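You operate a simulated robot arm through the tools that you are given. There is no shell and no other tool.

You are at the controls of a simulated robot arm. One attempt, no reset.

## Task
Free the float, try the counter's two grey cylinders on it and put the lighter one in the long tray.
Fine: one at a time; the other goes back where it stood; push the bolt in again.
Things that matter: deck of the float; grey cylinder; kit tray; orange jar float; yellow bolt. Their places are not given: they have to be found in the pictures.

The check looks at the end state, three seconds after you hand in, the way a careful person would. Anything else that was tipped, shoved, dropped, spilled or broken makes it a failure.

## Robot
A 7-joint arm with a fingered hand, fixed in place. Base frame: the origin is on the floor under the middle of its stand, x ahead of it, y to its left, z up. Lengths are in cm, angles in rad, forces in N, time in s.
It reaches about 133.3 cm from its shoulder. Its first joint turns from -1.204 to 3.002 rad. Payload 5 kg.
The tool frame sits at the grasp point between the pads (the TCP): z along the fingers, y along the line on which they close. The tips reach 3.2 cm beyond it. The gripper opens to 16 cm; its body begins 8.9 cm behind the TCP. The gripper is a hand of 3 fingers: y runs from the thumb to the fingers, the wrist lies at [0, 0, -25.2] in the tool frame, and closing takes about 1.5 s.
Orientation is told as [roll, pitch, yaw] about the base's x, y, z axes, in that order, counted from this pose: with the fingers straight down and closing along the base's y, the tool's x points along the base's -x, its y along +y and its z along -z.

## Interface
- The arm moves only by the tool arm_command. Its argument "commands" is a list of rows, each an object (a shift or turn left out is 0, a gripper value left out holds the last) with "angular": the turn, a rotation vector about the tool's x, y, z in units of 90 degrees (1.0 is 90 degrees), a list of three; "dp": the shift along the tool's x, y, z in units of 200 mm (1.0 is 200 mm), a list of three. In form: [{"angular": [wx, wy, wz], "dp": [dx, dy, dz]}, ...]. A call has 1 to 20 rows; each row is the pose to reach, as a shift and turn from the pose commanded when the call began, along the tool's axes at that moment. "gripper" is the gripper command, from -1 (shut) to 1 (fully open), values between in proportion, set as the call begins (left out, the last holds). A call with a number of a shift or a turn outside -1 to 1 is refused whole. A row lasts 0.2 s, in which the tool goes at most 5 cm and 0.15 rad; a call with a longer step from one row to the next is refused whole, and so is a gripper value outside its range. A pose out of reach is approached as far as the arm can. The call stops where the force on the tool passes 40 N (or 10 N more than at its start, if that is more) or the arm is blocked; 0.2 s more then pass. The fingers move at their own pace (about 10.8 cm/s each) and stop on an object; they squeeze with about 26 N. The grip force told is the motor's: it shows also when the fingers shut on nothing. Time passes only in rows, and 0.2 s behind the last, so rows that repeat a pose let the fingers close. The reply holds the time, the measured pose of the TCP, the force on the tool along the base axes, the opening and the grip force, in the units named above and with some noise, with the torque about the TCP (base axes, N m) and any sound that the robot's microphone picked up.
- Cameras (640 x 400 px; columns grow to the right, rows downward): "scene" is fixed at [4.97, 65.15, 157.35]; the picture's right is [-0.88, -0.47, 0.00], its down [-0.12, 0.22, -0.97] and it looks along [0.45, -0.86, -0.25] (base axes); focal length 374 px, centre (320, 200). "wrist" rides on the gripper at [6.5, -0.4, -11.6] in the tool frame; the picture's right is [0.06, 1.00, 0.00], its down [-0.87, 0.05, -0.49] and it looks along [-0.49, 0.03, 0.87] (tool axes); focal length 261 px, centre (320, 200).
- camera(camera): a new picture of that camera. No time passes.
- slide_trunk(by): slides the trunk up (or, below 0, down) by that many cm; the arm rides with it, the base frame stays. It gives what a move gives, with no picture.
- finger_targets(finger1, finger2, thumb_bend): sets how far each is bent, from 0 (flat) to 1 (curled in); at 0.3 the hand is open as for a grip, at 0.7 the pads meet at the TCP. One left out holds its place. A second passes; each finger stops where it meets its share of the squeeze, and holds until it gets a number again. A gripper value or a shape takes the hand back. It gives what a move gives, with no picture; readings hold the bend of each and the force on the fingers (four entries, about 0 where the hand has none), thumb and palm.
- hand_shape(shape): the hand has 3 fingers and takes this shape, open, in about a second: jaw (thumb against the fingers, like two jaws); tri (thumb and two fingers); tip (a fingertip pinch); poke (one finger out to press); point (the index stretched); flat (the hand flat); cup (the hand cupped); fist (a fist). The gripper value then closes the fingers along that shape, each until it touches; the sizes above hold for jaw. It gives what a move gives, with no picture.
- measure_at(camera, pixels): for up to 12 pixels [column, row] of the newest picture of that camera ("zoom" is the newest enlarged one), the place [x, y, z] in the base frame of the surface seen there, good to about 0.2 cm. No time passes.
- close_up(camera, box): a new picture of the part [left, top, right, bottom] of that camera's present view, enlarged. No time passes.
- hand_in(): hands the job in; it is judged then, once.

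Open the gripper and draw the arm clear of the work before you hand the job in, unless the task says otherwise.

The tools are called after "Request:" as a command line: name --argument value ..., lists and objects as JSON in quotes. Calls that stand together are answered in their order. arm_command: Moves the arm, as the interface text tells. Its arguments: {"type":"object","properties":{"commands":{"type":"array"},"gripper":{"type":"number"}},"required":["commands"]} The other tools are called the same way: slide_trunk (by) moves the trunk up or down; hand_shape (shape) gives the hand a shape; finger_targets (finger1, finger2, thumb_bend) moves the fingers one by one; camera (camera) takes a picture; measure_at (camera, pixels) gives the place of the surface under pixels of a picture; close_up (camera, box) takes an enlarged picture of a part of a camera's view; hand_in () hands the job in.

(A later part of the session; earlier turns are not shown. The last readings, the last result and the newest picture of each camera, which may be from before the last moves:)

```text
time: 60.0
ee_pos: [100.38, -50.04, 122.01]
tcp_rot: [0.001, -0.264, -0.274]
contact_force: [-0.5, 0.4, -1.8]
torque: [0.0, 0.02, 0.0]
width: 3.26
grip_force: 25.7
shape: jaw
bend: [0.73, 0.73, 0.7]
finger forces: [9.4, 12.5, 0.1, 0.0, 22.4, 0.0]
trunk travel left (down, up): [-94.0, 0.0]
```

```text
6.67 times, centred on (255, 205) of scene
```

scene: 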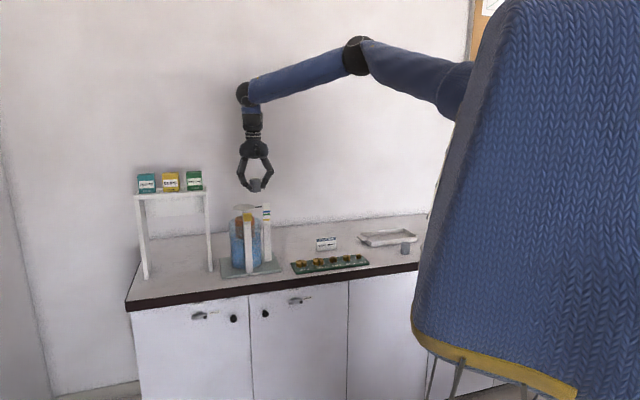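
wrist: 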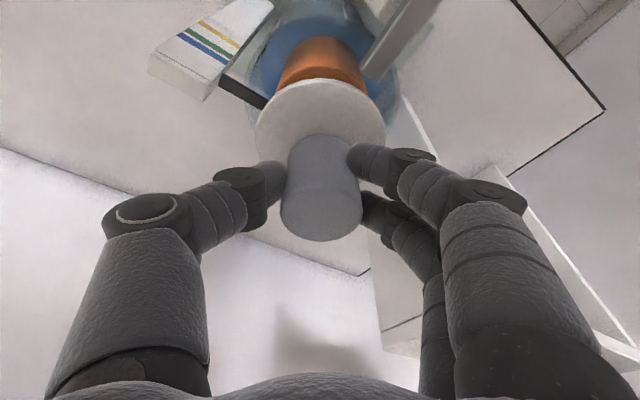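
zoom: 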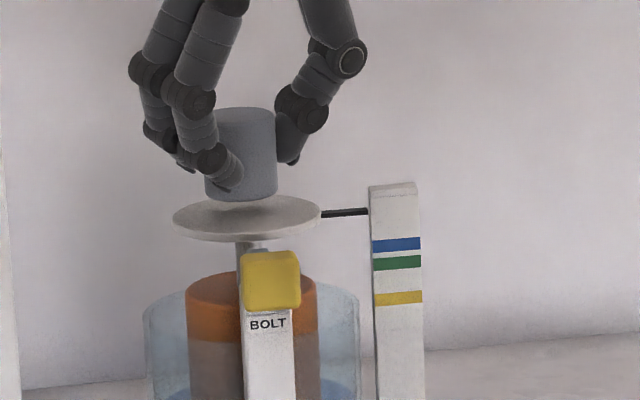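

The gap is about 1.1 cm and the cylinder is centred over the deck. I lower 1.2 cm in small steps to touch down.

Request:
arm_command --commands '[{"dp": [0.0039, 0, 0.0145]}, {"dp": [0.0078, 0, 0.029]}, {"dp": [0.0104, 0, 0.0386]}, {"dp": [0.0129, 0, 0.0483]}, {"dp": [0.0155, 0, 0.058]}, {"dp": [0.0155, 0, 0.058]}]'

Request:
close_up --camera "scene" --box '[225, 175, 285, 235]'

```text
time: 61.5
ee_pos: [100.43, -49.95, 120.83]
tcp_rot: [0.0, -0.261, -0.274]
contact_force: [-0.4, 0.8, -0.2]
torque: [0.01, -0.03, 0.0]
width: 3.24
grip_force: 26.0
shape: jaw
bend: [0.73, 0.73, 0.7]
finger forces: [9.5, 12.5, 0.0, 0.1, 22.3, 0.1]
trunk travel left (down, up): [-94.0, 0.0]
```

```text
6.67 times, centred on (255, 205) of scene
```

zoom: 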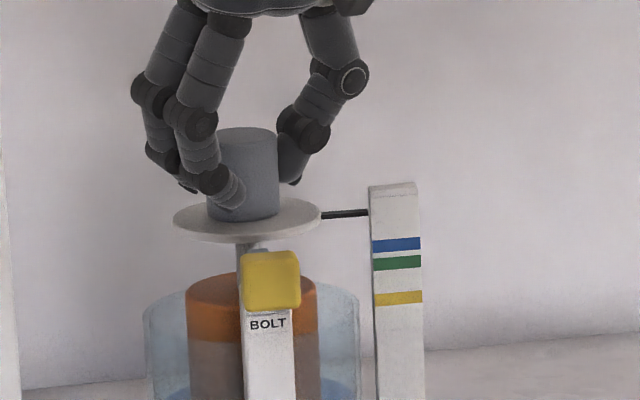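

The cylinder is just touching the deck (pointer still at the top). I lower another 1.5 cm so the float takes part of the load gently, watching the pointer.

Request:
arm_command --commands '[{"dp": [0.0032, 0, 0.0121]}, {"dp": [0.0065, 0, 0.0242]}, {"dp": [0.0097, 0, 0.0362]}, {"dp": [0.0129, 0, 0.0483]}, {"dp": [0.0162, 0, 0.0604]}, {"dp": [0.0194, 0, 0.0724]}, {"dp": [0.0194, 0, 0.0724]}]'

Request:
close_up --camera "scene" --box '[225, 175, 285, 235]'

Request:
camera --camera "wrist"

```text
time: 63.0
ee_pos: [100.07, -50.04, 119.55]
tcp_rot: [0.001, -0.264, -0.275]
contact_force: [0.6, -0.4, 1.1]
torque: [0.01, 0.0, 0.0]
width: 3.26
grip_force: 25.7
shape: jaw
bend: [0.73, 0.73, 0.7]
finger forces: [9.4, 12.5, 0.0, 0.0, 22.4, 0.0]
trunk travel left (down, up): [-94.0, 0.0]
```

```text
6.67 times, centred on (255, 205) of scene
```

zoom: 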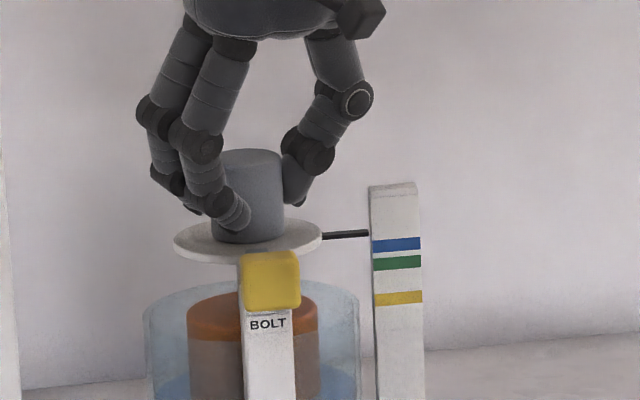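

```text
taken
```

wrist: 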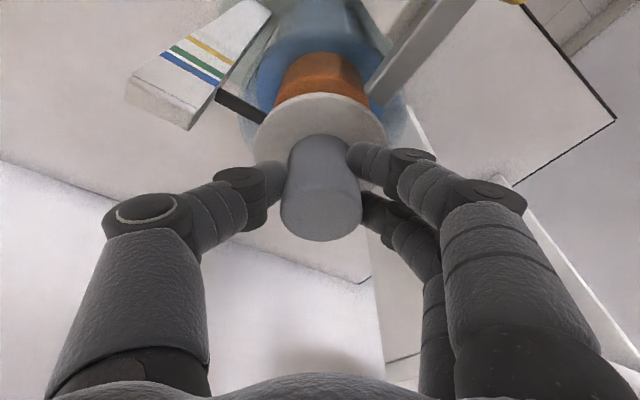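

The pointer now stands just above blue (row 235 vs 243) and the tool force has gone about neutral. I open the fingers to let the float carry the cylinder.

Request:
arm_command --commands '[{"dp": [0, 0, 0]}, {"dp": [0, 0, 0]}, {"dp": [0, 0, 0]}, {"dp": [0, 0, 0]}, {"dp": [0, 0, 0]}, {"dp": [0, 0, 0]}, {"dp": [0, 0, 0]}, {"dp": [0, 0, 0]}]' --gripper 0.0

Request:
close_up --camera "scene" --box '[225, 175, 285, 235]'

Request:
camera --camera "wrist"

```text
time: 64.8
ee_pos: [100.1, -49.96, 119.51]
tcp_rot: [0.003, -0.264, -0.276]
contact_force: [0.3, -0.6, -0.7]
torque: [-0.03, 0.01, -0.01]
width: 7.92
grip_force: 0.1
shape: jaw
bend: [0.72, 0.72, 0.7]
finger forces: [0.1, 0.0, 0.1, 0.1, 0.0, 0.0]
trunk travel left (down, up): [-94.0, 0.0]
```

```text
6.67 times, centred on (255, 205) of scene
```

zoom: 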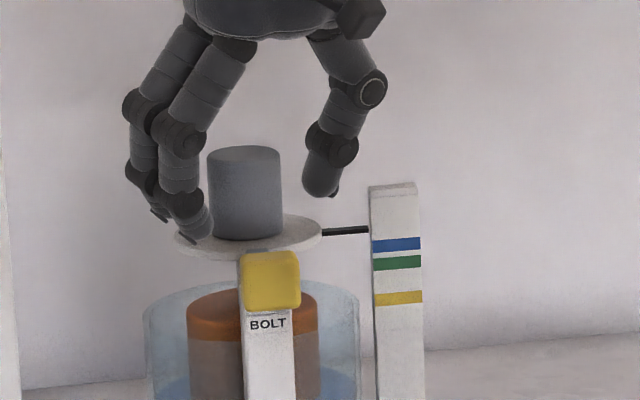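

```text
taken
```

wrist: 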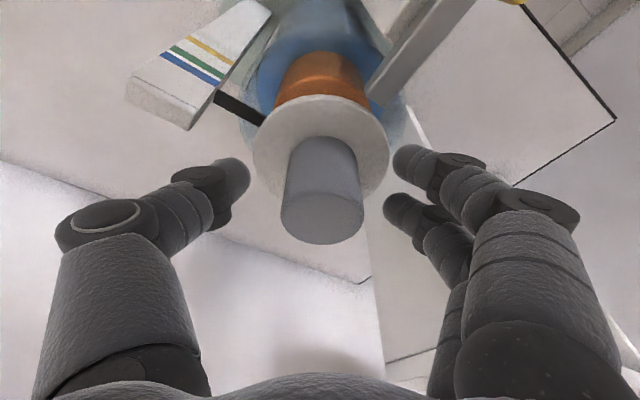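

The float carries cylinder B; pointer at about row 230 of the zoom, above blue. I measure the pointer's height and the deck.

Request:
measure_at --camera "zoom" --pixels '[[330, 231], [345, 230], [362, 229], [395, 245], [397, 263], [398, 298], [305, 232], [245, 155]]'

Request:
close_up --camera "scene" --box '[255, 195, 285, 225]'

```text
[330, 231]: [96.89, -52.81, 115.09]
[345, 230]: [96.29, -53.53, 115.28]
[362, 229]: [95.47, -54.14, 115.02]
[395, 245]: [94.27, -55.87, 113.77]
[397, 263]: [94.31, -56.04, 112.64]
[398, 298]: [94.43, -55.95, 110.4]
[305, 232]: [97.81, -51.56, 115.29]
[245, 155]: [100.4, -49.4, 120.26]
```

```text
13.33 times, centred on (270, 210) of scene
```

zoom: 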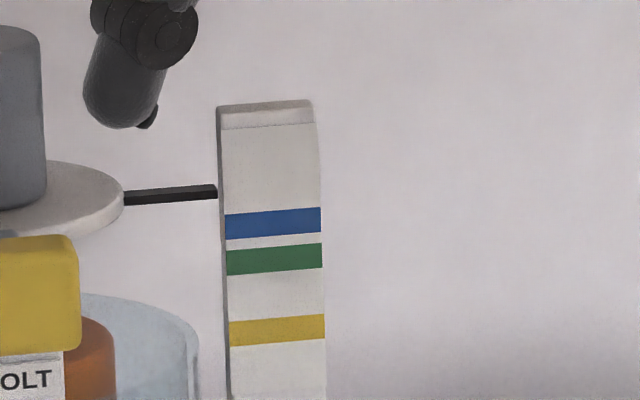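

B sinks the float about 1.0 cm (pointer tip at row 192 of this zoom, z≈115.2). I wait a second and check that it has settled.

Request:
arm_command --commands '[{"dp": [0, 0, 0]}, {"dp": [0, 0, 0]}, {"dp": [0, 0, 0]}, {"dp": [0, 0, 0]}, {"dp": [0, 0, 0]}, {"dp": [0, 0, 0]}]'

Request:
close_up --camera "scene" --box '[255, 195, 285, 225]'

Request:
measure_at --camera "zoom" --pixels '[[140, 196], [170, 194], [200, 192], [212, 189], [100, 190], [20, 195]]'

Request:
camera --camera "wrist"

Request:
measure_at --camera "wrist" --pixels '[[290, 205], [355, 205], [322, 190], [322, 235], [322, 210], [262, 140], [382, 150], [318, 100]]'

```text
time: 66.2
ee_pos: [100.06, -49.97, 119.53]
tcp_rot: [0.0, -0.261, -0.273]
contact_force: [-0.2, 0.4, -0.1]
torque: [0.0, 0.0, 0.01]
width: 7.95
grip_force: 0.1
shape: jaw
bend: [0.72, 0.72, 0.7]
finger forces: [0.1, 0.0, 0.0, 0.0, 0.0, 0.1]
trunk travel left (down, up): [-94.0, 0.0]
```

```text
13.33 times, centred on (270, 210) of scene
```

zoom: 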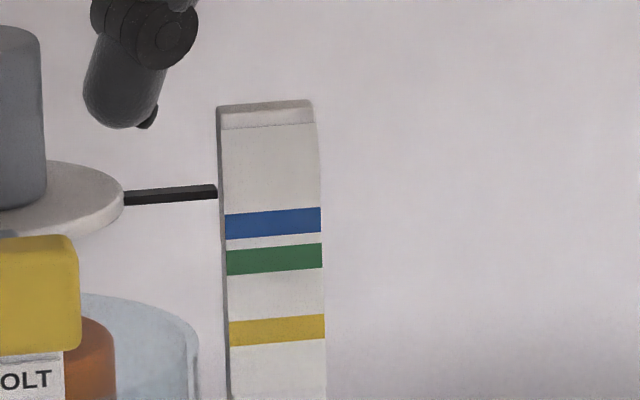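

```text
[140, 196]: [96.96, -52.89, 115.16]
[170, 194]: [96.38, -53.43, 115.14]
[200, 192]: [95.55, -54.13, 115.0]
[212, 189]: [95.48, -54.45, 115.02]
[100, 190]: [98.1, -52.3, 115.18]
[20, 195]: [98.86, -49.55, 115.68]
```

```text
taken
```

wrist: 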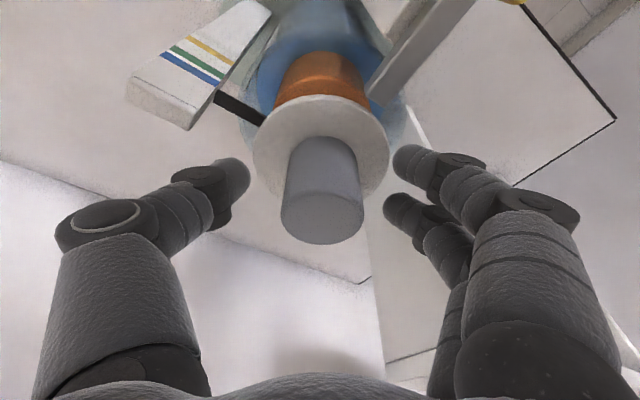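

```text
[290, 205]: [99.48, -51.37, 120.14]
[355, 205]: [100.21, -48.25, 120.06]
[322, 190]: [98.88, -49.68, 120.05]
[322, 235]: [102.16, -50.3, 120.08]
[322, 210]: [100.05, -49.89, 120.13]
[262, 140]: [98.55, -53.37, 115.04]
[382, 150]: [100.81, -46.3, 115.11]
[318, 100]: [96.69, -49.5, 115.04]
```

Settled: with B the deck stands at z=115.07 (unloaded 116.25), a drop of about 1.15 cm. I re-grip B where it stands.

Request:
arm_command --commands '[{"dp": [0, 0, 0]}, {"dp": [0, 0, 0]}, {"dp": [0, 0, 0]}, {"dp": [0, 0, 0]}, {"dp": [0, 0, 0]}, {"dp": [0, 0, 0]}, {"dp": [0, 0, 0]}]' --gripper -1.0

Request:
close_up --camera "scene" --box '[225, 175, 285, 235]'

```text
time: 67.8
ee_pos: [100.08, -49.96, 119.39]
tcp_rot: [0.001, -0.264, -0.273]
contact_force: [0.0, 0.9, -0.5]
torque: [-0.01, 0.0, -0.02]
width: 3.27
grip_force: 26.2
shape: jaw
bend: [0.73, 0.73, 0.7]
finger forces: [9.5, 11.9, 0.0, 0.1, 22.8, 0.1]
trunk travel left (down, up): [-94.0, 0.0]
```

```text
6.67 times, centred on (255, 205) of scene
```

zoom: 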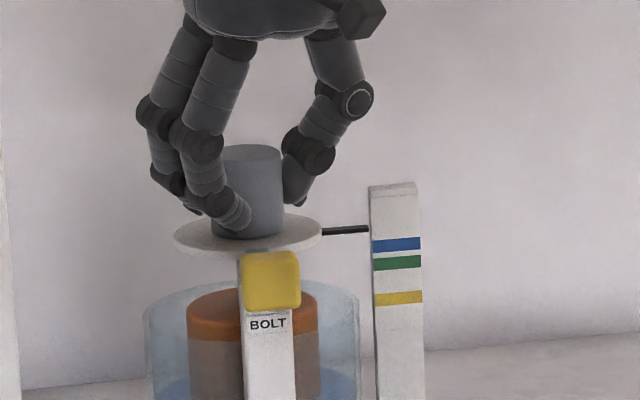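

B is gripped upright. I lift it 8 cm straight up, slowly at first.

Request:
arm_command --commands '[{"dp": [-0.0065, 0, -0.0242]}, {"dp": [-0.0129, 0, -0.0483]}, {"dp": [-0.0259, 0, -0.0966]}, {"dp": [-0.0518, 0, -0.1932]}, {"dp": [-0.0776, 0, -0.2898]}, {"dp": [-0.1035, 0, -0.3864]}, {"dp": [-0.1035, 0, -0.3864]}]'

Request:
close_up --camera "scene" --box '[225, 155, 285, 235]'

Request:
camera --camera "wrist"

Request:
measure_at --camera "wrist" --pixels '[[290, 205], [355, 205], [322, 190], [322, 235], [322, 210], [300, 80], [340, 80]]'

```text
time: 69.5
ee_pos: [100.33, -49.88, 127.26]
tcp_rot: [-0.001, -0.261, -0.274]
contact_force: [0.0, 0.2, -1.3]
torque: [0.01, 0.01, -0.01]
width: 3.25
grip_force: 25.9
shape: jaw
bend: [0.73, 0.73, 0.7]
finger forces: [9.6, 12.2, 0.0, 0.1, 22.6, 0.0]
trunk travel left (down, up): [-94.0, 0.0]
```

```text
5.00 times, centred on (255, 195) of scene
```

zoom: 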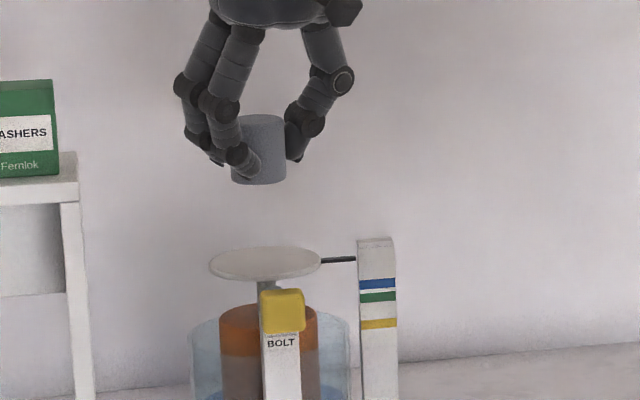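

```text
taken
```

wrist: 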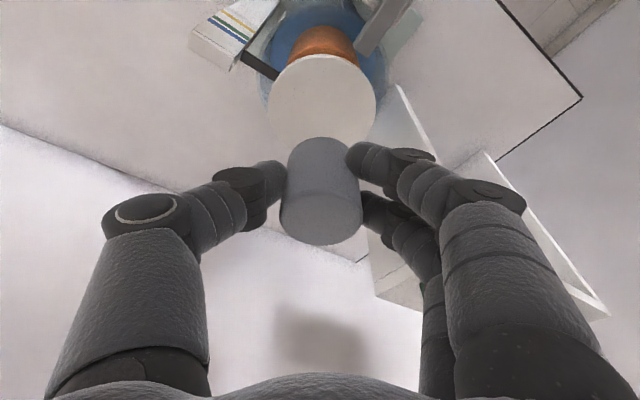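

```text
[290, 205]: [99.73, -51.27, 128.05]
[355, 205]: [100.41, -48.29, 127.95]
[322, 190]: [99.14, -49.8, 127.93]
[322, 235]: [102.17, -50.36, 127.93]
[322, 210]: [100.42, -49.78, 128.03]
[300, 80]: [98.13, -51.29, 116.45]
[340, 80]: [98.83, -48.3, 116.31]
```

The float returned to z≈116.35 and B hangs level (bottom = TCP − 4.3). I carry B back, retracing the path at z≈127.

Request:
arm_command --commands '[{"dp": [0.133, -0.1125, -0.0356], "angular": [-0.0175, 0, -0.0651]}, {"dp": [0.266, -0.225, -0.0712], "angular": [-0.0349, 0, -0.1303]}, {"dp": [0.399, -0.3375, -0.1068], "angular": [-0.0524, 0, -0.1954]}, {"dp": [0.532, -0.45, -0.1424], "angular": [-0.0698, 0, -0.2606]}, {"dp": [0.665, -0.5625, -0.178], "angular": [-0.0873, 0, -0.3257]}, {"dp": [0.665, -0.5625, -0.178], "angular": [-0.0873, 0, -0.3257]}]'

```text
time: 70.8
ee_pos: [84.16, -56.91, 127.27]
tcp_rot: [0.001, -0.261, 0.257]
contact_force: [0.9, -0.2, -0.5]
torque: [-0.05, 0.0, -0.02]
width: 3.26
grip_force: 26.2
shape: jaw
bend: [0.73, 0.73, 0.7]
finger forces: [9.5, 12.2, 0.0, 0.0, 22.4, 0.0]
trunk travel left (down, up): [-94.0, 0.0]
```

As computed. Next stage back to (70,-71) with the yaw returning to 45°.

Request:
arm_command --commands '[{"dp": [0.165, -0.1, -0.0442], "angular": [-0.0175, 0, -0.0651]}, {"dp": [0.33, -0.2, -0.0884], "angular": [-0.0349, 0, -0.1303]}, {"dp": [0.495, -0.3, -0.1326], "angular": [-0.0524, 0, -0.1954]}, {"dp": [0.66, -0.4, -0.1768], "angular": [-0.0698, 0, -0.2606]}, {"dp": [0.825, -0.5, -0.221], "angular": [-0.0873, 0, -0.3257]}, {"dp": [0.825, -0.5, -0.221], "angular": [-0.0873, 0, -0.3257]}]'

```text
time: 72.2
ee_pos: [70.16, -71.05, 127.21]
tcp_rot: [0.001, -0.261, 0.786]
contact_force: [-0.3, 0.1, 0.0]
torque: [-0.02, 0.0, 0.01]
width: 3.25
grip_force: 25.7
shape: jaw
bend: [0.73, 0.73, 0.7]
finger forces: [9.4, 12.2, 0.0, 0.1, 22.4, 0.0]
trunk travel left (down, up): [-94.0, 0.0]
```

Next I move 18 cm further to the right along the counter at the same height.

Request:
arm_command --commands '[{"dp": [0.174, 0, -0.0466]}, {"dp": [0.348, 0, -0.0932]}, {"dp": [0.521, 0, -0.1398]}, {"dp": [0.695, 0, -0.1864]}, {"dp": [0.869, 0, -0.233]}, {"dp": [0.869, 0, -0.233]}]'

Request:
camera --camera "wrist"

Request:
close_up --camera "wrist" --box '[260, 120, 380, 260]'

```text
time: 73.7
ee_pos: [57.27, -83.85, 127.34]
tcp_rot: [0.002, -0.261, 0.786]
contact_force: [-0.4, -0.1, -0.7]
torque: [0.0, 0.03, 0.02]
width: 3.25
grip_force: 26.1
shape: jaw
bend: [0.73, 0.73, 0.7]
finger forces: [9.6, 12.1, 0.1, 0.0, 22.3, 0.0]
trunk travel left (down, up): [-94.0, 0.0]
```

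```text
taken
```

wrist: 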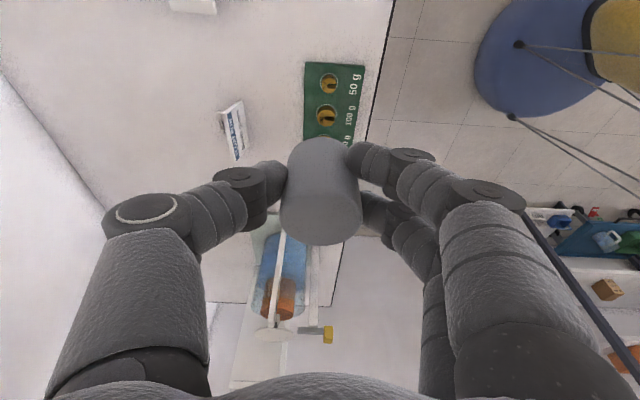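

```text
2.86 times, centred on (320, 190) of wrist
```

zoom: 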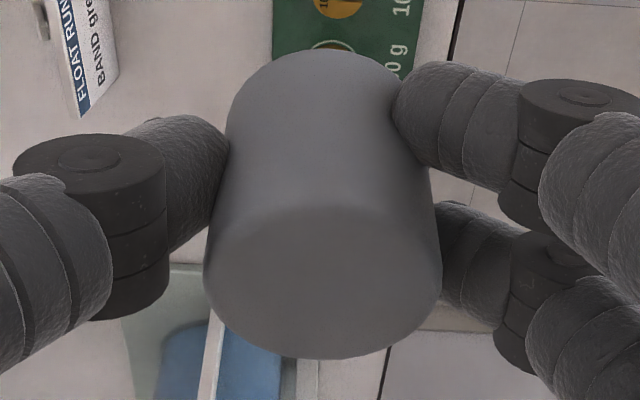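

I measure the top face of B in this zoom (ellipse centre about (322,283)) to place it accurately.

Request:
measure_at --camera "zoom" --pixels '[[210, 283], [434, 283], [322, 214], [322, 352], [322, 283], [240, 225], [405, 225], [322, 180]]'

```text
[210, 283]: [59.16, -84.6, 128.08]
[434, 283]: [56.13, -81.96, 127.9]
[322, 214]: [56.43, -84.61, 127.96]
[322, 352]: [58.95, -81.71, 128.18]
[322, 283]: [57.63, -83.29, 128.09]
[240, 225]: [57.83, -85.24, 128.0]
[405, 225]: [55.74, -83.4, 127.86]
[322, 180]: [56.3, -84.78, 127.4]
```

B's centre is (57.66,-83.25), bottom z≈123.0. I move over its original place (51.5,-90.0) and lower 18 cm.

Request:
arm_command --commands '[{"dp": [0.147, -0.007, -0.039]}, {"dp": [0.294, -0.014, -0.079]}, {"dp": [0.441, -0.021, -0.118]}, {"dp": [0.4876, -0.021, 0.0559]}, {"dp": [0.534, -0.021, 0.2298]}, {"dp": [0.581, -0.021, 0.4037]}, {"dp": [0.627, -0.021, 0.5776]}, {"dp": [0.674, -0.021, 0.7515]}, {"dp": [0.674, -0.021, 0.7515]}]'

Request:
camera --camera "wrist"

Request:
close_up --camera "wrist" --box '[260, 120, 380, 260]'

Request:
measure_at --camera "zoom" --pixels '[[210, 283], [434, 283], [322, 214], [322, 352], [322, 283]]'

```text
time: 75.7
ee_pos: [51.16, -90.42, 109.32]
tcp_rot: [0.0, -0.262, 0.784]
contact_force: [-0.4, -0.1, -0.5]
torque: [0.0, -0.01, -0.01]
width: 3.25
grip_force: 26.0
shape: jaw
bend: [0.73, 0.73, 0.7]
finger forces: [9.8, 12.3, 0.1, 0.0, 22.5, 0.0]
trunk travel left (down, up): [-94.0, 0.0]
```

```text
taken
```

wrist: 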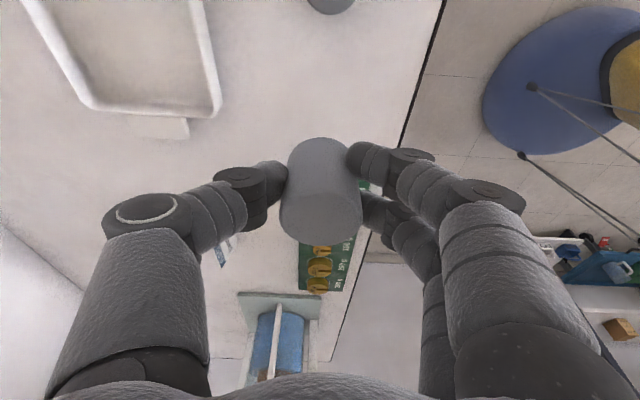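

```text
2.86 times, centred on (320, 190) of wrist
```

zoom: 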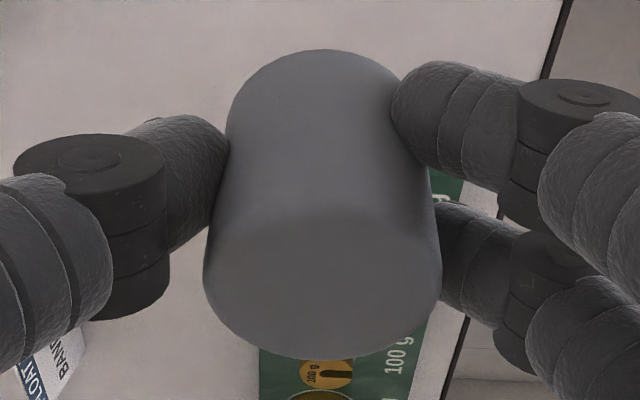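

```text
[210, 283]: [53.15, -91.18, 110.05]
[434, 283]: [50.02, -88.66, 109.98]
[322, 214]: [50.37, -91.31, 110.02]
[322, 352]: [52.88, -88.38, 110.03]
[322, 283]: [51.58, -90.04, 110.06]
```

Aligned: B's centre is (51.6,-89.9), bottom at ≈105.0. I lower the remaining 14.9 cm, slowly at the end.

Request:
arm_command --commands '[{"dp": [0.0466, 0, 0.174]}, {"dp": [0.0932, 0, 0.348]}, {"dp": [0.138, 0, 0.515]}, {"dp": [0.166, 0, 0.62]}, {"dp": [0.179, 0, 0.668]}, {"dp": [0.186, 0, 0.694]}, {"dp": [0.19, 0, 0.709]}, {"dp": [0.1928, 0, 0.7196]}, {"dp": [0.1928, 0, 0.7196]}]'

Request:
camera --camera "wrist"

Request:
close_up --camera "wrist" --box '[260, 120, 380, 260]'

Request:
measure_at --camera "zoom" --pixels '[[210, 283], [434, 283], [322, 214], [322, 352], [322, 283]]'

```text
time: 77.7
ee_pos: [51.25, -90.51, 94.38]
tcp_rot: [-0.002, -0.262, 0.785]
contact_force: [0.2, 0.1, -1.1]
torque: [0.0, 0.01, -0.01]
width: 3.22
grip_force: 26.0
shape: jaw
bend: [0.73, 0.73, 0.7]
finger forces: [10.0, 12.1, 0.0, 0.1, 22.1, 0.0]
trunk travel left (down, up): [-94.0, 0.0]
```

```text
taken
```

wrist: 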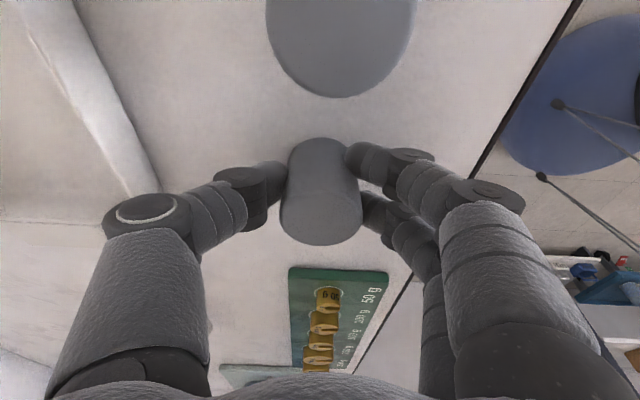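

```text
2.86 times, centred on (320, 190) of wrist
```

zoom: 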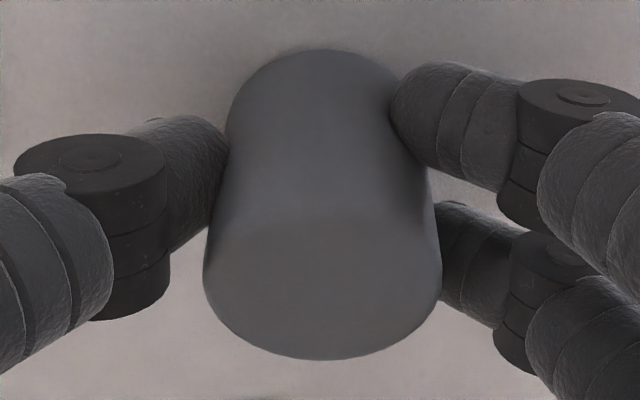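

```text
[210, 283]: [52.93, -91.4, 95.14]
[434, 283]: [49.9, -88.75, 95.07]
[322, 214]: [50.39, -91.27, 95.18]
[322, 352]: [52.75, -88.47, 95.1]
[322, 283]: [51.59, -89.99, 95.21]
```

B is back exactly at (51.5,-90.0), about 1 mm above the counter. I let it down that millimetre and open the fingers.

Request:
arm_command --commands '[{"dp": [0.0013, 0, 0.0048]}, {"dp": [0.0013, 0, 0.0048]}]'

Request:
arm_command --commands '[{"dp": [0, 0, 0]}, {"dp": [0, 0, 0]}, {"dp": [0, 0, 0]}, {"dp": [0, 0, 0]}, {"dp": [0, 0, 0]}]' --gripper 0.0

Request:
camera --camera "wrist"

Request:
close_up --camera "wrist" --box '[260, 120, 380, 260]'

Request:
measure_at --camera "zoom" --pixels '[[215, 283], [434, 283], [330, 214], [330, 352], [330, 283]]'

```text
time: 78.2
ee_pos: [51.14, -90.54, 94.31]
tcp_rot: [0.002, -0.262, 0.785]
contact_force: [0.0, -0.1, 0.2]
torque: [0.02, 0.0, -0.01]
width: 3.21
grip_force: 26.0
shape: jaw
bend: [0.73, 0.73, 0.7]
finger forces: [10.1, 12.4, 0.1, 0.0, 22.1, 0.0]
trunk travel left (down, up): [-94.0, 0.0]
```

```text
time: 79.5
ee_pos: [51.08, -90.56, 94.26]
tcp_rot: [0.001, -0.261, 0.786]
contact_force: [-0.1, 0.6, 0.2]
torque: [0.02, 0.05, 0.01]
width: 7.93
grip_force: 0.0
shape: jaw
bend: [0.72, 0.72, 0.7]
finger forces: [0.1, 0.0, 0.0, 0.1, 0.0, 0.0]
trunk travel left (down, up): [-94.0, 0.0]
```

```text
taken
```

wrist: 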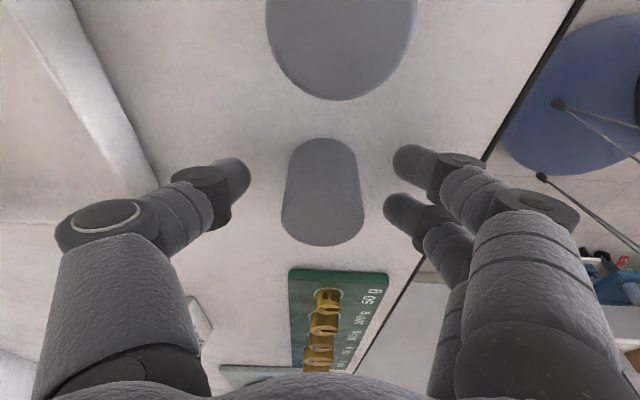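

```text
2.86 times, centred on (320, 190) of wrist
```

zoom: 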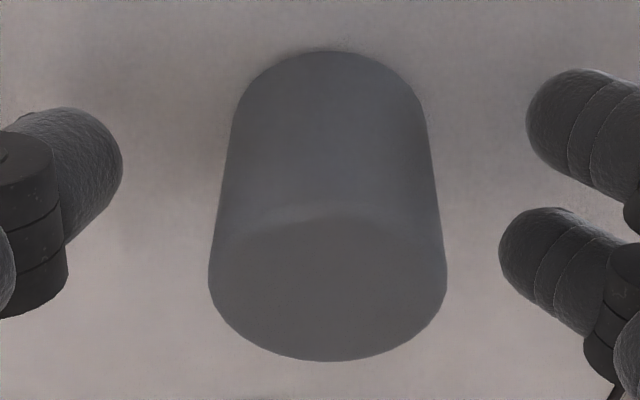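

```text
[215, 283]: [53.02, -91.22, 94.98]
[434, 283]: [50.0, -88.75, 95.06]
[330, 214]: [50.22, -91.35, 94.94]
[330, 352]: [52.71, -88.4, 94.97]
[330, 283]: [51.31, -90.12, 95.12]
```

B stands back at (51.5,-90.0), top z=95.0. I raise the hand 12 cm straight up before moving to A.

Request:
arm_command --commands '[{"dp": [-0.026, 0, -0.097]}, {"dp": [-0.078, 0, -0.29]}, {"dp": [-0.13, 0, -0.483]}, {"dp": [-0.155, 0, -0.58]}, {"dp": [-0.155, 0, -0.58]}]'

Request:
camera --camera "wrist"

Request:
close_up --camera "wrist" --box '[260, 0, 420, 170]'

```text
time: 80.7
ee_pos: [51.14, -90.58, 106.48]
tcp_rot: [0.0, -0.262, 0.786]
contact_force: [-0.5, 0.0, -0.2]
torque: [0.03, 0.0, -0.02]
width: 7.93
grip_force: 0.0
shape: jaw
bend: [0.72, 0.72, 0.7]
finger forces: [0.0, 0.0, 0.0, 0.0, 0.1, 0.0]
trunk travel left (down, up): [-94.0, 0.0]
```

```text
taken
```

wrist: 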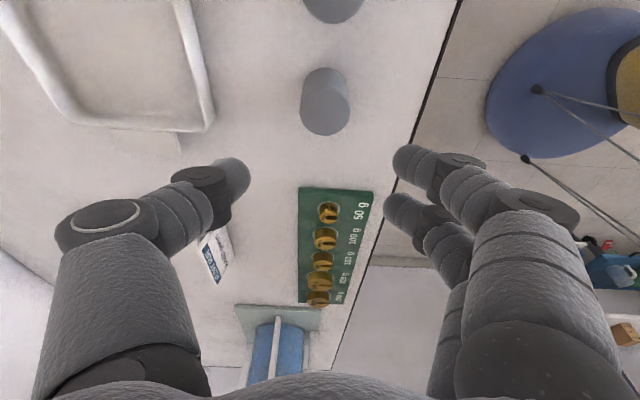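

```text
2.35 times, centred on (340, 85) of wrist
```

zoom: 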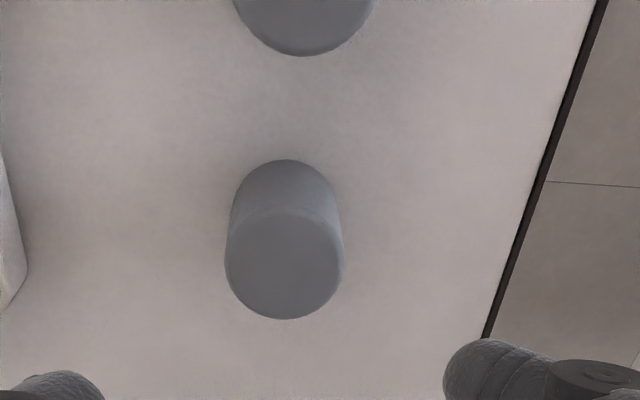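

I move 8 cm over to above cylinder A at the same height and look at it.

Request:
arm_command --commands '[{"dp": [0.193, 0.009, -0.052]}, {"dp": [0.386, 0.0175, -0.1035]}, {"dp": [0.386, 0.0175, -0.1035]}]'

Request:
camera --camera "wrist"

Request:
close_up --camera "wrist" --box '[260, 40, 400, 180]'

```text
time: 81.5
ee_pos: [45.25, -95.93, 106.23]
tcp_rot: [0.0, -0.262, 0.786]
contact_force: [-0.2, 0.6, 0.0]
torque: [0.0, 0.0, 0.02]
width: 7.91
grip_force: 0.1
shape: jaw
bend: [0.72, 0.72, 0.7]
finger forces: [0.0, 0.0, 0.0, 0.1, 0.0, 0.1]
trunk travel left (down, up): [-94.0, 0.0]
```

```text
taken
```

wrist: 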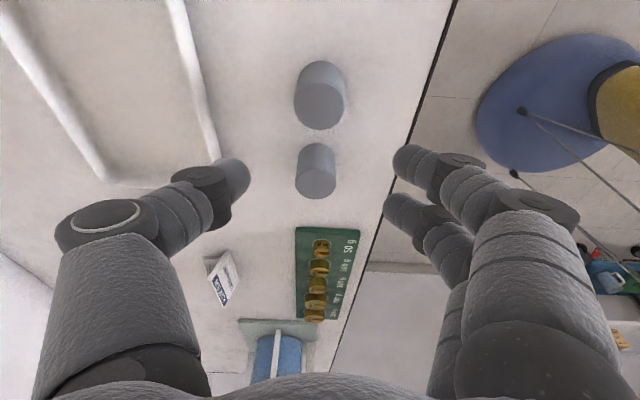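

```text
2.86 times, centred on (330, 110) of wrist
```

zoom: 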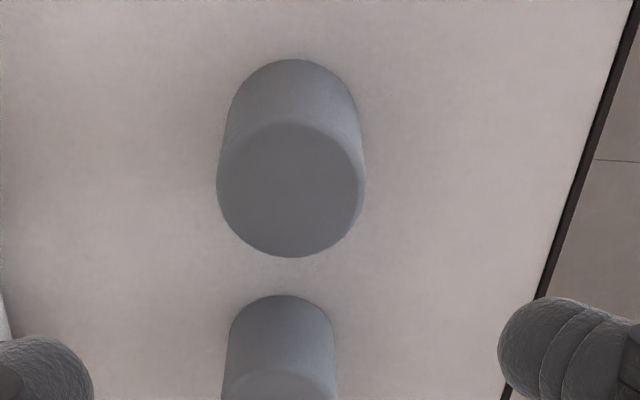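

A's top face is centred near zoom (291,190). I measure its edges.

Request:
measure_at --camera "zoom" --pixels '[[222, 190], [360, 190], [291, 130], [291, 251], [291, 190], [245, 145], [338, 145], [245, 235], [338, 235]]'

```text
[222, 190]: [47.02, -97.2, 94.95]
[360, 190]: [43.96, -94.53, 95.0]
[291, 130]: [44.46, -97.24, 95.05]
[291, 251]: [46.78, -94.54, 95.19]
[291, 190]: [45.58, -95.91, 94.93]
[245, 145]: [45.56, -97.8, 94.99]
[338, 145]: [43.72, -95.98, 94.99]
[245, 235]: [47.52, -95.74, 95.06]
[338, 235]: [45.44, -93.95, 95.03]
```

A's original centre is (45.55,-95.88), top 95.0. I lower around it to TCP z≈94.6 in the same leaned pose.

Request:
arm_command --commands '[{"dp": [0.04, -0.003, 0.14]}, {"dp": [0.08, -0.006, 0.28]}, {"dp": [0.12, -0.0085, 0.42]}, {"dp": [0.145, -0.0085, 0.51]}, {"dp": [0.158, -0.0085, 0.5607]}, {"dp": [0.158, -0.0085, 0.5607]}]'

Request:
camera --camera "wrist"

Request:
close_up --camera "scene" --box '[350, 190, 430, 270]'

```text
time: 82.8
ee_pos: [45.29, -96.11, 94.75]
tcp_rot: [0.001, -0.261, 0.785]
contact_force: [-0.1, 0.0, -0.2]
torque: [-0.04, 0.02, 0.0]
width: 7.94
grip_force: 0.1
shape: jaw
bend: [0.72, 0.72, 0.7]
finger forces: [0.0, 0.1, 0.0, 0.0, 0.1, 0.1]
trunk travel left (down, up): [-94.0, 0.0]
```

```text
taken
```

wrist: 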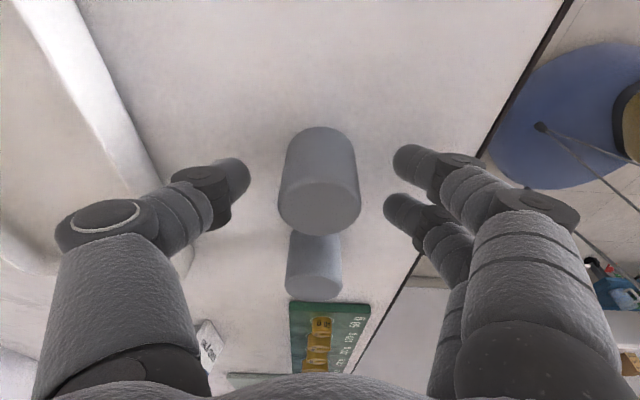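

```text
5.00 times, centred on (390, 230) of scene
```

zoom: 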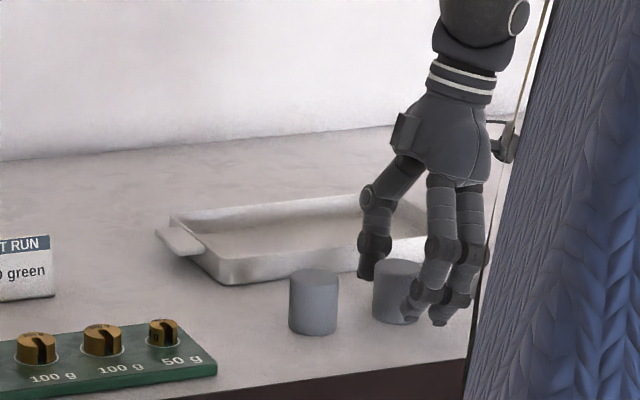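

Well centred around A with B clear. I close on A.

Request:
arm_command --commands '[{"dp": [0, 0, 0]}, {"dp": [0, 0, 0]}, {"dp": [0, 0, 0]}, {"dp": [0, 0, 0]}, {"dp": [0, 0, 0]}, {"dp": [0, 0, 0]}, {"dp": [0, 0, 0]}]' --gripper -1.0

Request:
camera --camera "wrist"

```text
time: 84.5
ee_pos: [45.35, -96.33, 94.63]
tcp_rot: [0.0, -0.264, 0.785]
contact_force: [-0.4, 0.3, 0.0]
torque: [0.02, -0.01, -0.01]
width: 3.45
grip_force: 25.5
shape: jaw
bend: [0.73, 0.73, 0.7]
finger forces: [11.9, 11.3, 0.1, 0.0, 23.2, 0.1]
trunk travel left (down, up): [-94.0, 0.0]
```

```text
taken
```

wrist: 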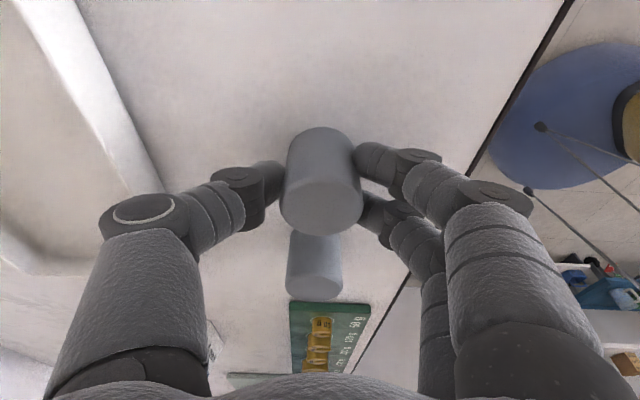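

A is gripped evenly (11.9/11.3/23.2 N). I lift it 20 cm straight up, gently at first.

Request:
arm_command --commands '[{"dp": [-0.0078, 0, -0.029]}, {"dp": [-0.0259, 0, -0.0966]}, {"dp": [-0.0518, 0, -0.193]}, {"dp": [-0.1035, 0, -0.386]}, {"dp": [-0.1553, 0, -0.58]}, {"dp": [-0.207, 0, -0.773]}, {"dp": [-0.2588, 0, -0.9659]}, {"dp": [-0.2588, 0, -0.9659]}]'

Request:
close_up --camera "scene" --box '[340, 150, 440, 270]'

```text
time: 86.2
ee_pos: [45.24, -96.17, 114.65]
tcp_rot: [0.002, -0.263, 0.785]
contact_force: [0.0, -0.5, -2.2]
torque: [0.01, 0.02, -0.02]
width: 3.42
grip_force: 25.9
shape: jaw
bend: [0.73, 0.73, 0.7]
finger forces: [11.7, 11.4, 0.0, 0.1, 23.3, 0.0]
trunk travel left (down, up): [-94.0, 0.0]
```

```text
3.33 times, centred on (390, 210) of scene
```

zoom: 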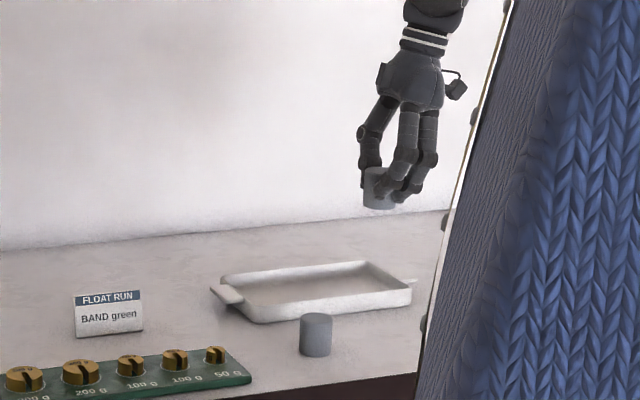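

A is lifted cleanly, B undisturbed. I carry A along the counter, rising to z≈127.

Request:
arm_command --commands '[{"dp": [-0.177, 0, -0.081]}, {"dp": [-0.354, 0, -0.162]}, {"dp": [-0.531, 0, -0.243]}, {"dp": [-0.708, 0, -0.324]}, {"dp": [-0.885, 0, -0.405]}, {"dp": [-0.885, 0, -0.405]}]'

```text
time: 87.7
ee_pos: [55.91, -85.7, 127.05]
tcp_rot: [0.001, -0.263, 0.787]
contact_force: [-0.4, -0.1, -1.3]
torque: [0.02, -0.03, 0.01]
width: 3.42
grip_force: 26.0
shape: jaw
bend: [0.73, 0.73, 0.7]
finger forces: [11.8, 11.5, 0.1, 0.0, 23.3, 0.0]
trunk travel left (down, up): [-94.0, 0.0]
```

Next 20 cm along with the first 30° yaw turn.

Request:
arm_command --commands '[{"dp": [-0.161, 0, 0.043], "angular": [0.0146, 0, 0.0543]}, {"dp": [-0.322, 0, 0.086], "angular": [0.0291, 0, 0.1086]}, {"dp": [-0.483, 0, 0.129], "angular": [0.0437, 0, 0.1629]}, {"dp": [-0.644, 0, 0.173], "angular": [0.0582, 0, 0.2171]}, {"dp": [-0.805, 0, 0.216], "angular": [0.0728, 0, 0.2714]}, {"dp": [-0.966, 0, 0.259], "angular": [0.0873, 0, 0.3257]}, {"dp": [-0.966, 0, 0.259], "angular": [0.0873, 0, 0.3257]}]'

```text
time: 89.2
ee_pos: [70.02, -71.52, 126.97]
tcp_rot: [0.001, -0.263, 0.254]
contact_force: [-0.6, 0.4, -2.2]
torque: [0.02, -0.05, 0.01]
width: 3.43
grip_force: 25.7
shape: jaw
bend: [0.73, 0.73, 0.7]
finger forces: [11.9, 11.5, 0.0, 0.0, 23.3, 0.0]
trunk travel left (down, up): [-94.0, 0.0]
```

Next stage to about (86.5,-56) with the second 30° turn.

Request:
arm_command --commands '[{"dp": [-0.16, 0.09, 0.043], "angular": [0.0146, 0, 0.0543]}, {"dp": [-0.32, 0.18, 0.086], "angular": [0.0291, 0, 0.1086]}, {"dp": [-0.48, 0.2705, 0.1285], "angular": [0.0437, 0, 0.1629]}, {"dp": [-0.64, 0.361, 0.171], "angular": [0.0582, 0, 0.2171]}, {"dp": [-0.8, 0.451, 0.214], "angular": [0.0728, 0, 0.2714]}, {"dp": [-0.96, 0.541, 0.257], "angular": [0.0873, 0, 0.3257]}, {"dp": [-0.96, 0.541, 0.257], "angular": [0.0873, 0, 0.3257]}]'

Request:
camera --camera "wrist"

Request:
close_up --camera "wrist" --box '[260, 120, 380, 260]'

```text
time: 90.8
ee_pos: [86.49, -56.02, 127.07]
tcp_rot: [-0.001, -0.261, -0.276]
contact_force: [-0.2, -0.2, -1.5]
torque: [0.01, 0.0, -0.04]
width: 3.41
grip_force: 26.0
shape: jaw
bend: [0.73, 0.73, 0.7]
finger forces: [11.7, 11.4, 0.0, 0.1, 23.3, 0.0]
trunk travel left (down, up): [-94.0, 0.0]
```

```text
taken
```

wrist: 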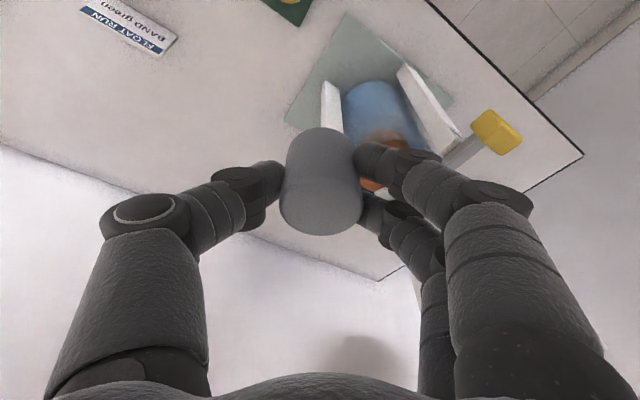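

```text
2.86 times, centred on (320, 190) of wrist
```

zoom: 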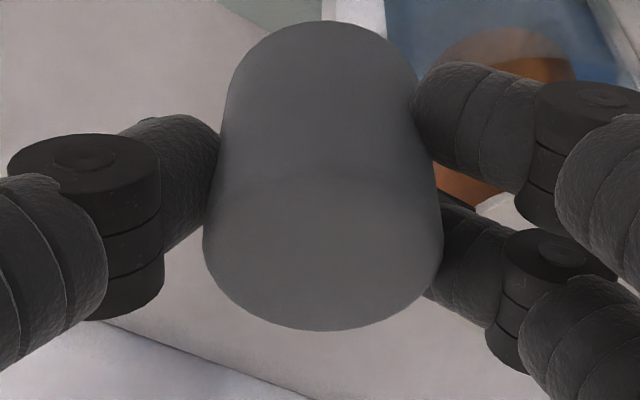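

I measure A's top face (zoom centre about (322,252)).

Request:
measure_at --camera "zoom" --pixels '[[210, 252], [436, 252], [322, 186], [322, 322], [322, 252], [250, 195], [395, 195]]'

```text
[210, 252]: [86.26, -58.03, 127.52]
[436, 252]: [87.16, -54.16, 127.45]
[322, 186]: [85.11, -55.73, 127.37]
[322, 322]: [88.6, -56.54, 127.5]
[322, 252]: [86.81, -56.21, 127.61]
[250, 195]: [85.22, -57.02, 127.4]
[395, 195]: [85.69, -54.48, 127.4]
```

A is level (top 127.5), centre 0.3 cm ahead of the TCP. I move it over the deck centre.

Request:
arm_command --commands '[{"dp": [-0.144, 0.121, 0.0385]}, {"dp": [-0.288, 0.243, 0.077]}, {"dp": [-0.432, 0.364, 0.1157]}, {"dp": [-0.5754, 0.4857, 0.1542]}, {"dp": [-0.5754, 0.4857, 0.1542]}]'

Request:
camera --camera "wrist"

Request:
measure_at --camera "wrist" --pixels '[[285, 208], [358, 208], [322, 187], [322, 232], [322, 208], [320, 60], [268, 100], [372, 95]]'

```text
time: 92.0
ee_pos: [100.42, -49.83, 127.14]
tcp_rot: [0.003, -0.26, -0.274]
contact_force: [-0.2, -1.0, -0.7]
torque: [0.0, 0.02, 0.03]
width: 3.41
grip_force: 26.0
shape: jaw
bend: [0.73, 0.73, 0.7]
finger forces: [11.8, 11.5, 0.0, 0.0, 23.3, 0.0]
trunk travel left (down, up): [-94.0, 0.0]
```

```text
taken
```

wrist: 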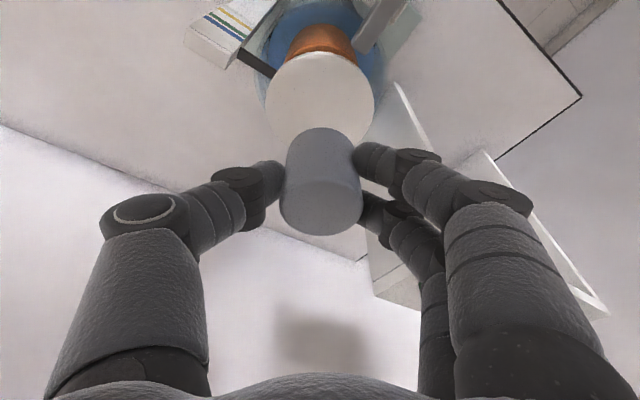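

```text
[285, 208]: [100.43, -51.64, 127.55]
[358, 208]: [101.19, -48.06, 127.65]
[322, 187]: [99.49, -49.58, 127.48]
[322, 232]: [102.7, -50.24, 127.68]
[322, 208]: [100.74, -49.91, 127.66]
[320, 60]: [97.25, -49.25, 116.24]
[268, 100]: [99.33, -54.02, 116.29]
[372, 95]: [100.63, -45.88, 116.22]
```

A is centred over the deck. I descend 5 cm, then will touch down slowly.

Request:
arm_command --commands '[{"dp": [0.0216, 0, 0.0805]}, {"dp": [0.0431, 0, 0.161]}, {"dp": [0.0647, 0, 0.2415]}, {"dp": [0.0647, 0, 0.2415]}]'

Request:
close_up --camera "scene" --box '[225, 175, 285, 235]'

```text
time: 93.0
ee_pos: [100.63, -49.78, 122.09]
tcp_rot: [0.001, -0.263, -0.274]
contact_force: [0.3, -0.6, -3.0]
torque: [0.0, 0.01, -0.01]
width: 3.39
grip_force: 25.7
shape: jaw
bend: [0.73, 0.73, 0.7]
finger forces: [11.7, 11.5, 0.0, 0.1, 23.3, 0.1]
trunk travel left (down, up): [-94.0, 0.0]
```

```text
6.67 times, centred on (255, 205) of scene
```

zoom: 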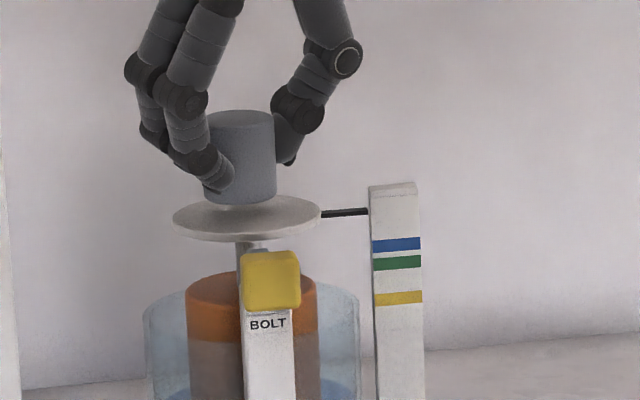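

About 1.1 cm gap remains. I lower 2.4 cm in small steps, so the float takes up most of the load, as with B.

Request:
arm_command --commands '[{"dp": [0.0039, 0, 0.0145]}, {"dp": [0.0078, 0, 0.029]}, {"dp": [0.0117, 0, 0.0435]}, {"dp": [0.0155, 0, 0.058]}, {"dp": [0.0194, 0, 0.0724]}, {"dp": [0.0233, 0, 0.0869]}, {"dp": [0.0272, 0, 0.1014]}, {"dp": [0.0311, 0, 0.1159]}, {"dp": [0.0311, 0, 0.1159]}]'

Request:
close_up --camera "scene" --box '[225, 175, 285, 235]'

```text
time: 95.0
ee_pos: [100.32, -49.84, 119.73]
tcp_rot: [0.002, -0.264, -0.274]
contact_force: [0.7, 0.4, -0.8]
torque: [-0.05, 0.03, -0.02]
width: 3.38
grip_force: 25.7
shape: jaw
bend: [0.73, 0.73, 0.7]
finger forces: [12.0, 11.7, 0.1, 0.0, 23.1, 0.0]
out of reach, approached as far as the arm can: row 8, 9
trunk travel left (down, up): [-94.0, 0.0]
```

```text
6.67 times, centred on (255, 205) of scene
```

zoom: 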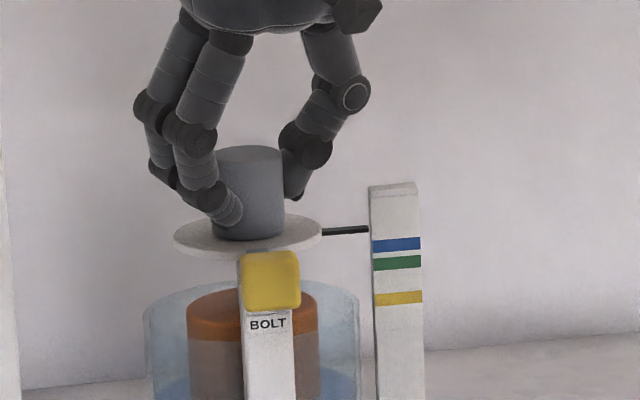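

The pointer is near row 230 and the arm is at the edge of its reach here, so I release A now and let the float settle.

Request:
arm_command --commands '[{"dp": [0, 0, 0]}, {"dp": [0, 0, 0]}, {"dp": [0, 0, 0]}, {"dp": [0, 0, 0]}, {"dp": [0, 0, 0]}, {"dp": [0, 0, 0]}, {"dp": [0, 0, 0]}, {"dp": [0, 0, 0]}, {"dp": [0, 0, 0]}, {"dp": [0, 0, 0]}, {"dp": [0, 0, 0]}]' --gripper 0.0

Request:
close_up --camera "scene" --box '[225, 175, 285, 235]'

Request:
camera --camera "wrist"

Request:
measure_at --camera "zoom" --pixels '[[330, 234], [345, 234], [362, 233], [395, 245], [305, 236], [245, 155]]'

```text
time: 97.5
ee_pos: [100.28, -50.02, 119.81]
tcp_rot: [0.002, -0.264, -0.274]
contact_force: [-0.7, 0.5, 0.0]
torque: [-0.01, 0.01, -0.03]
width: 7.92
grip_force: 0.1
shape: jaw
bend: [0.72, 0.72, 0.7]
finger forces: [0.0, 0.1, 0.0, 0.0, 0.1, 0.0]
trunk travel left (down, up): [-94.0, 0.0]
```

```text
6.67 times, centred on (255, 205) of scene
```

zoom: 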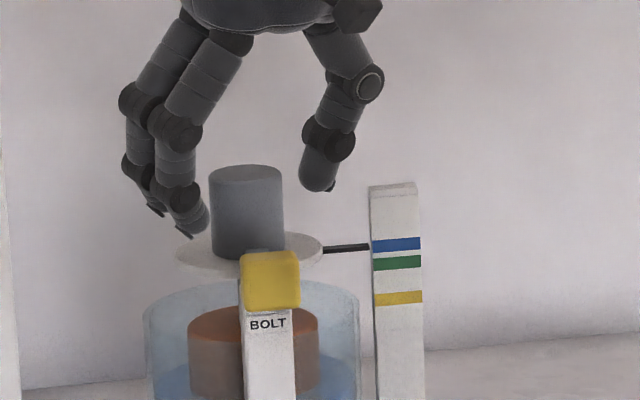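

```text
taken
```

wrist: 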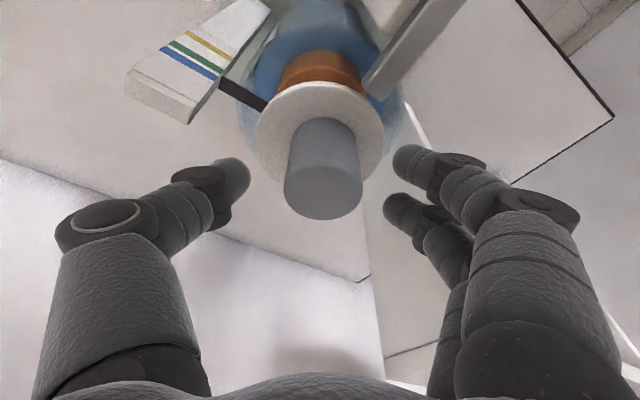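

```text
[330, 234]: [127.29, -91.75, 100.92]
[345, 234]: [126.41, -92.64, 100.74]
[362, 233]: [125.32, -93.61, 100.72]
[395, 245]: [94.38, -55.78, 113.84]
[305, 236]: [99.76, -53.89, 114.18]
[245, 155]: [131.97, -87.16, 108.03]
```

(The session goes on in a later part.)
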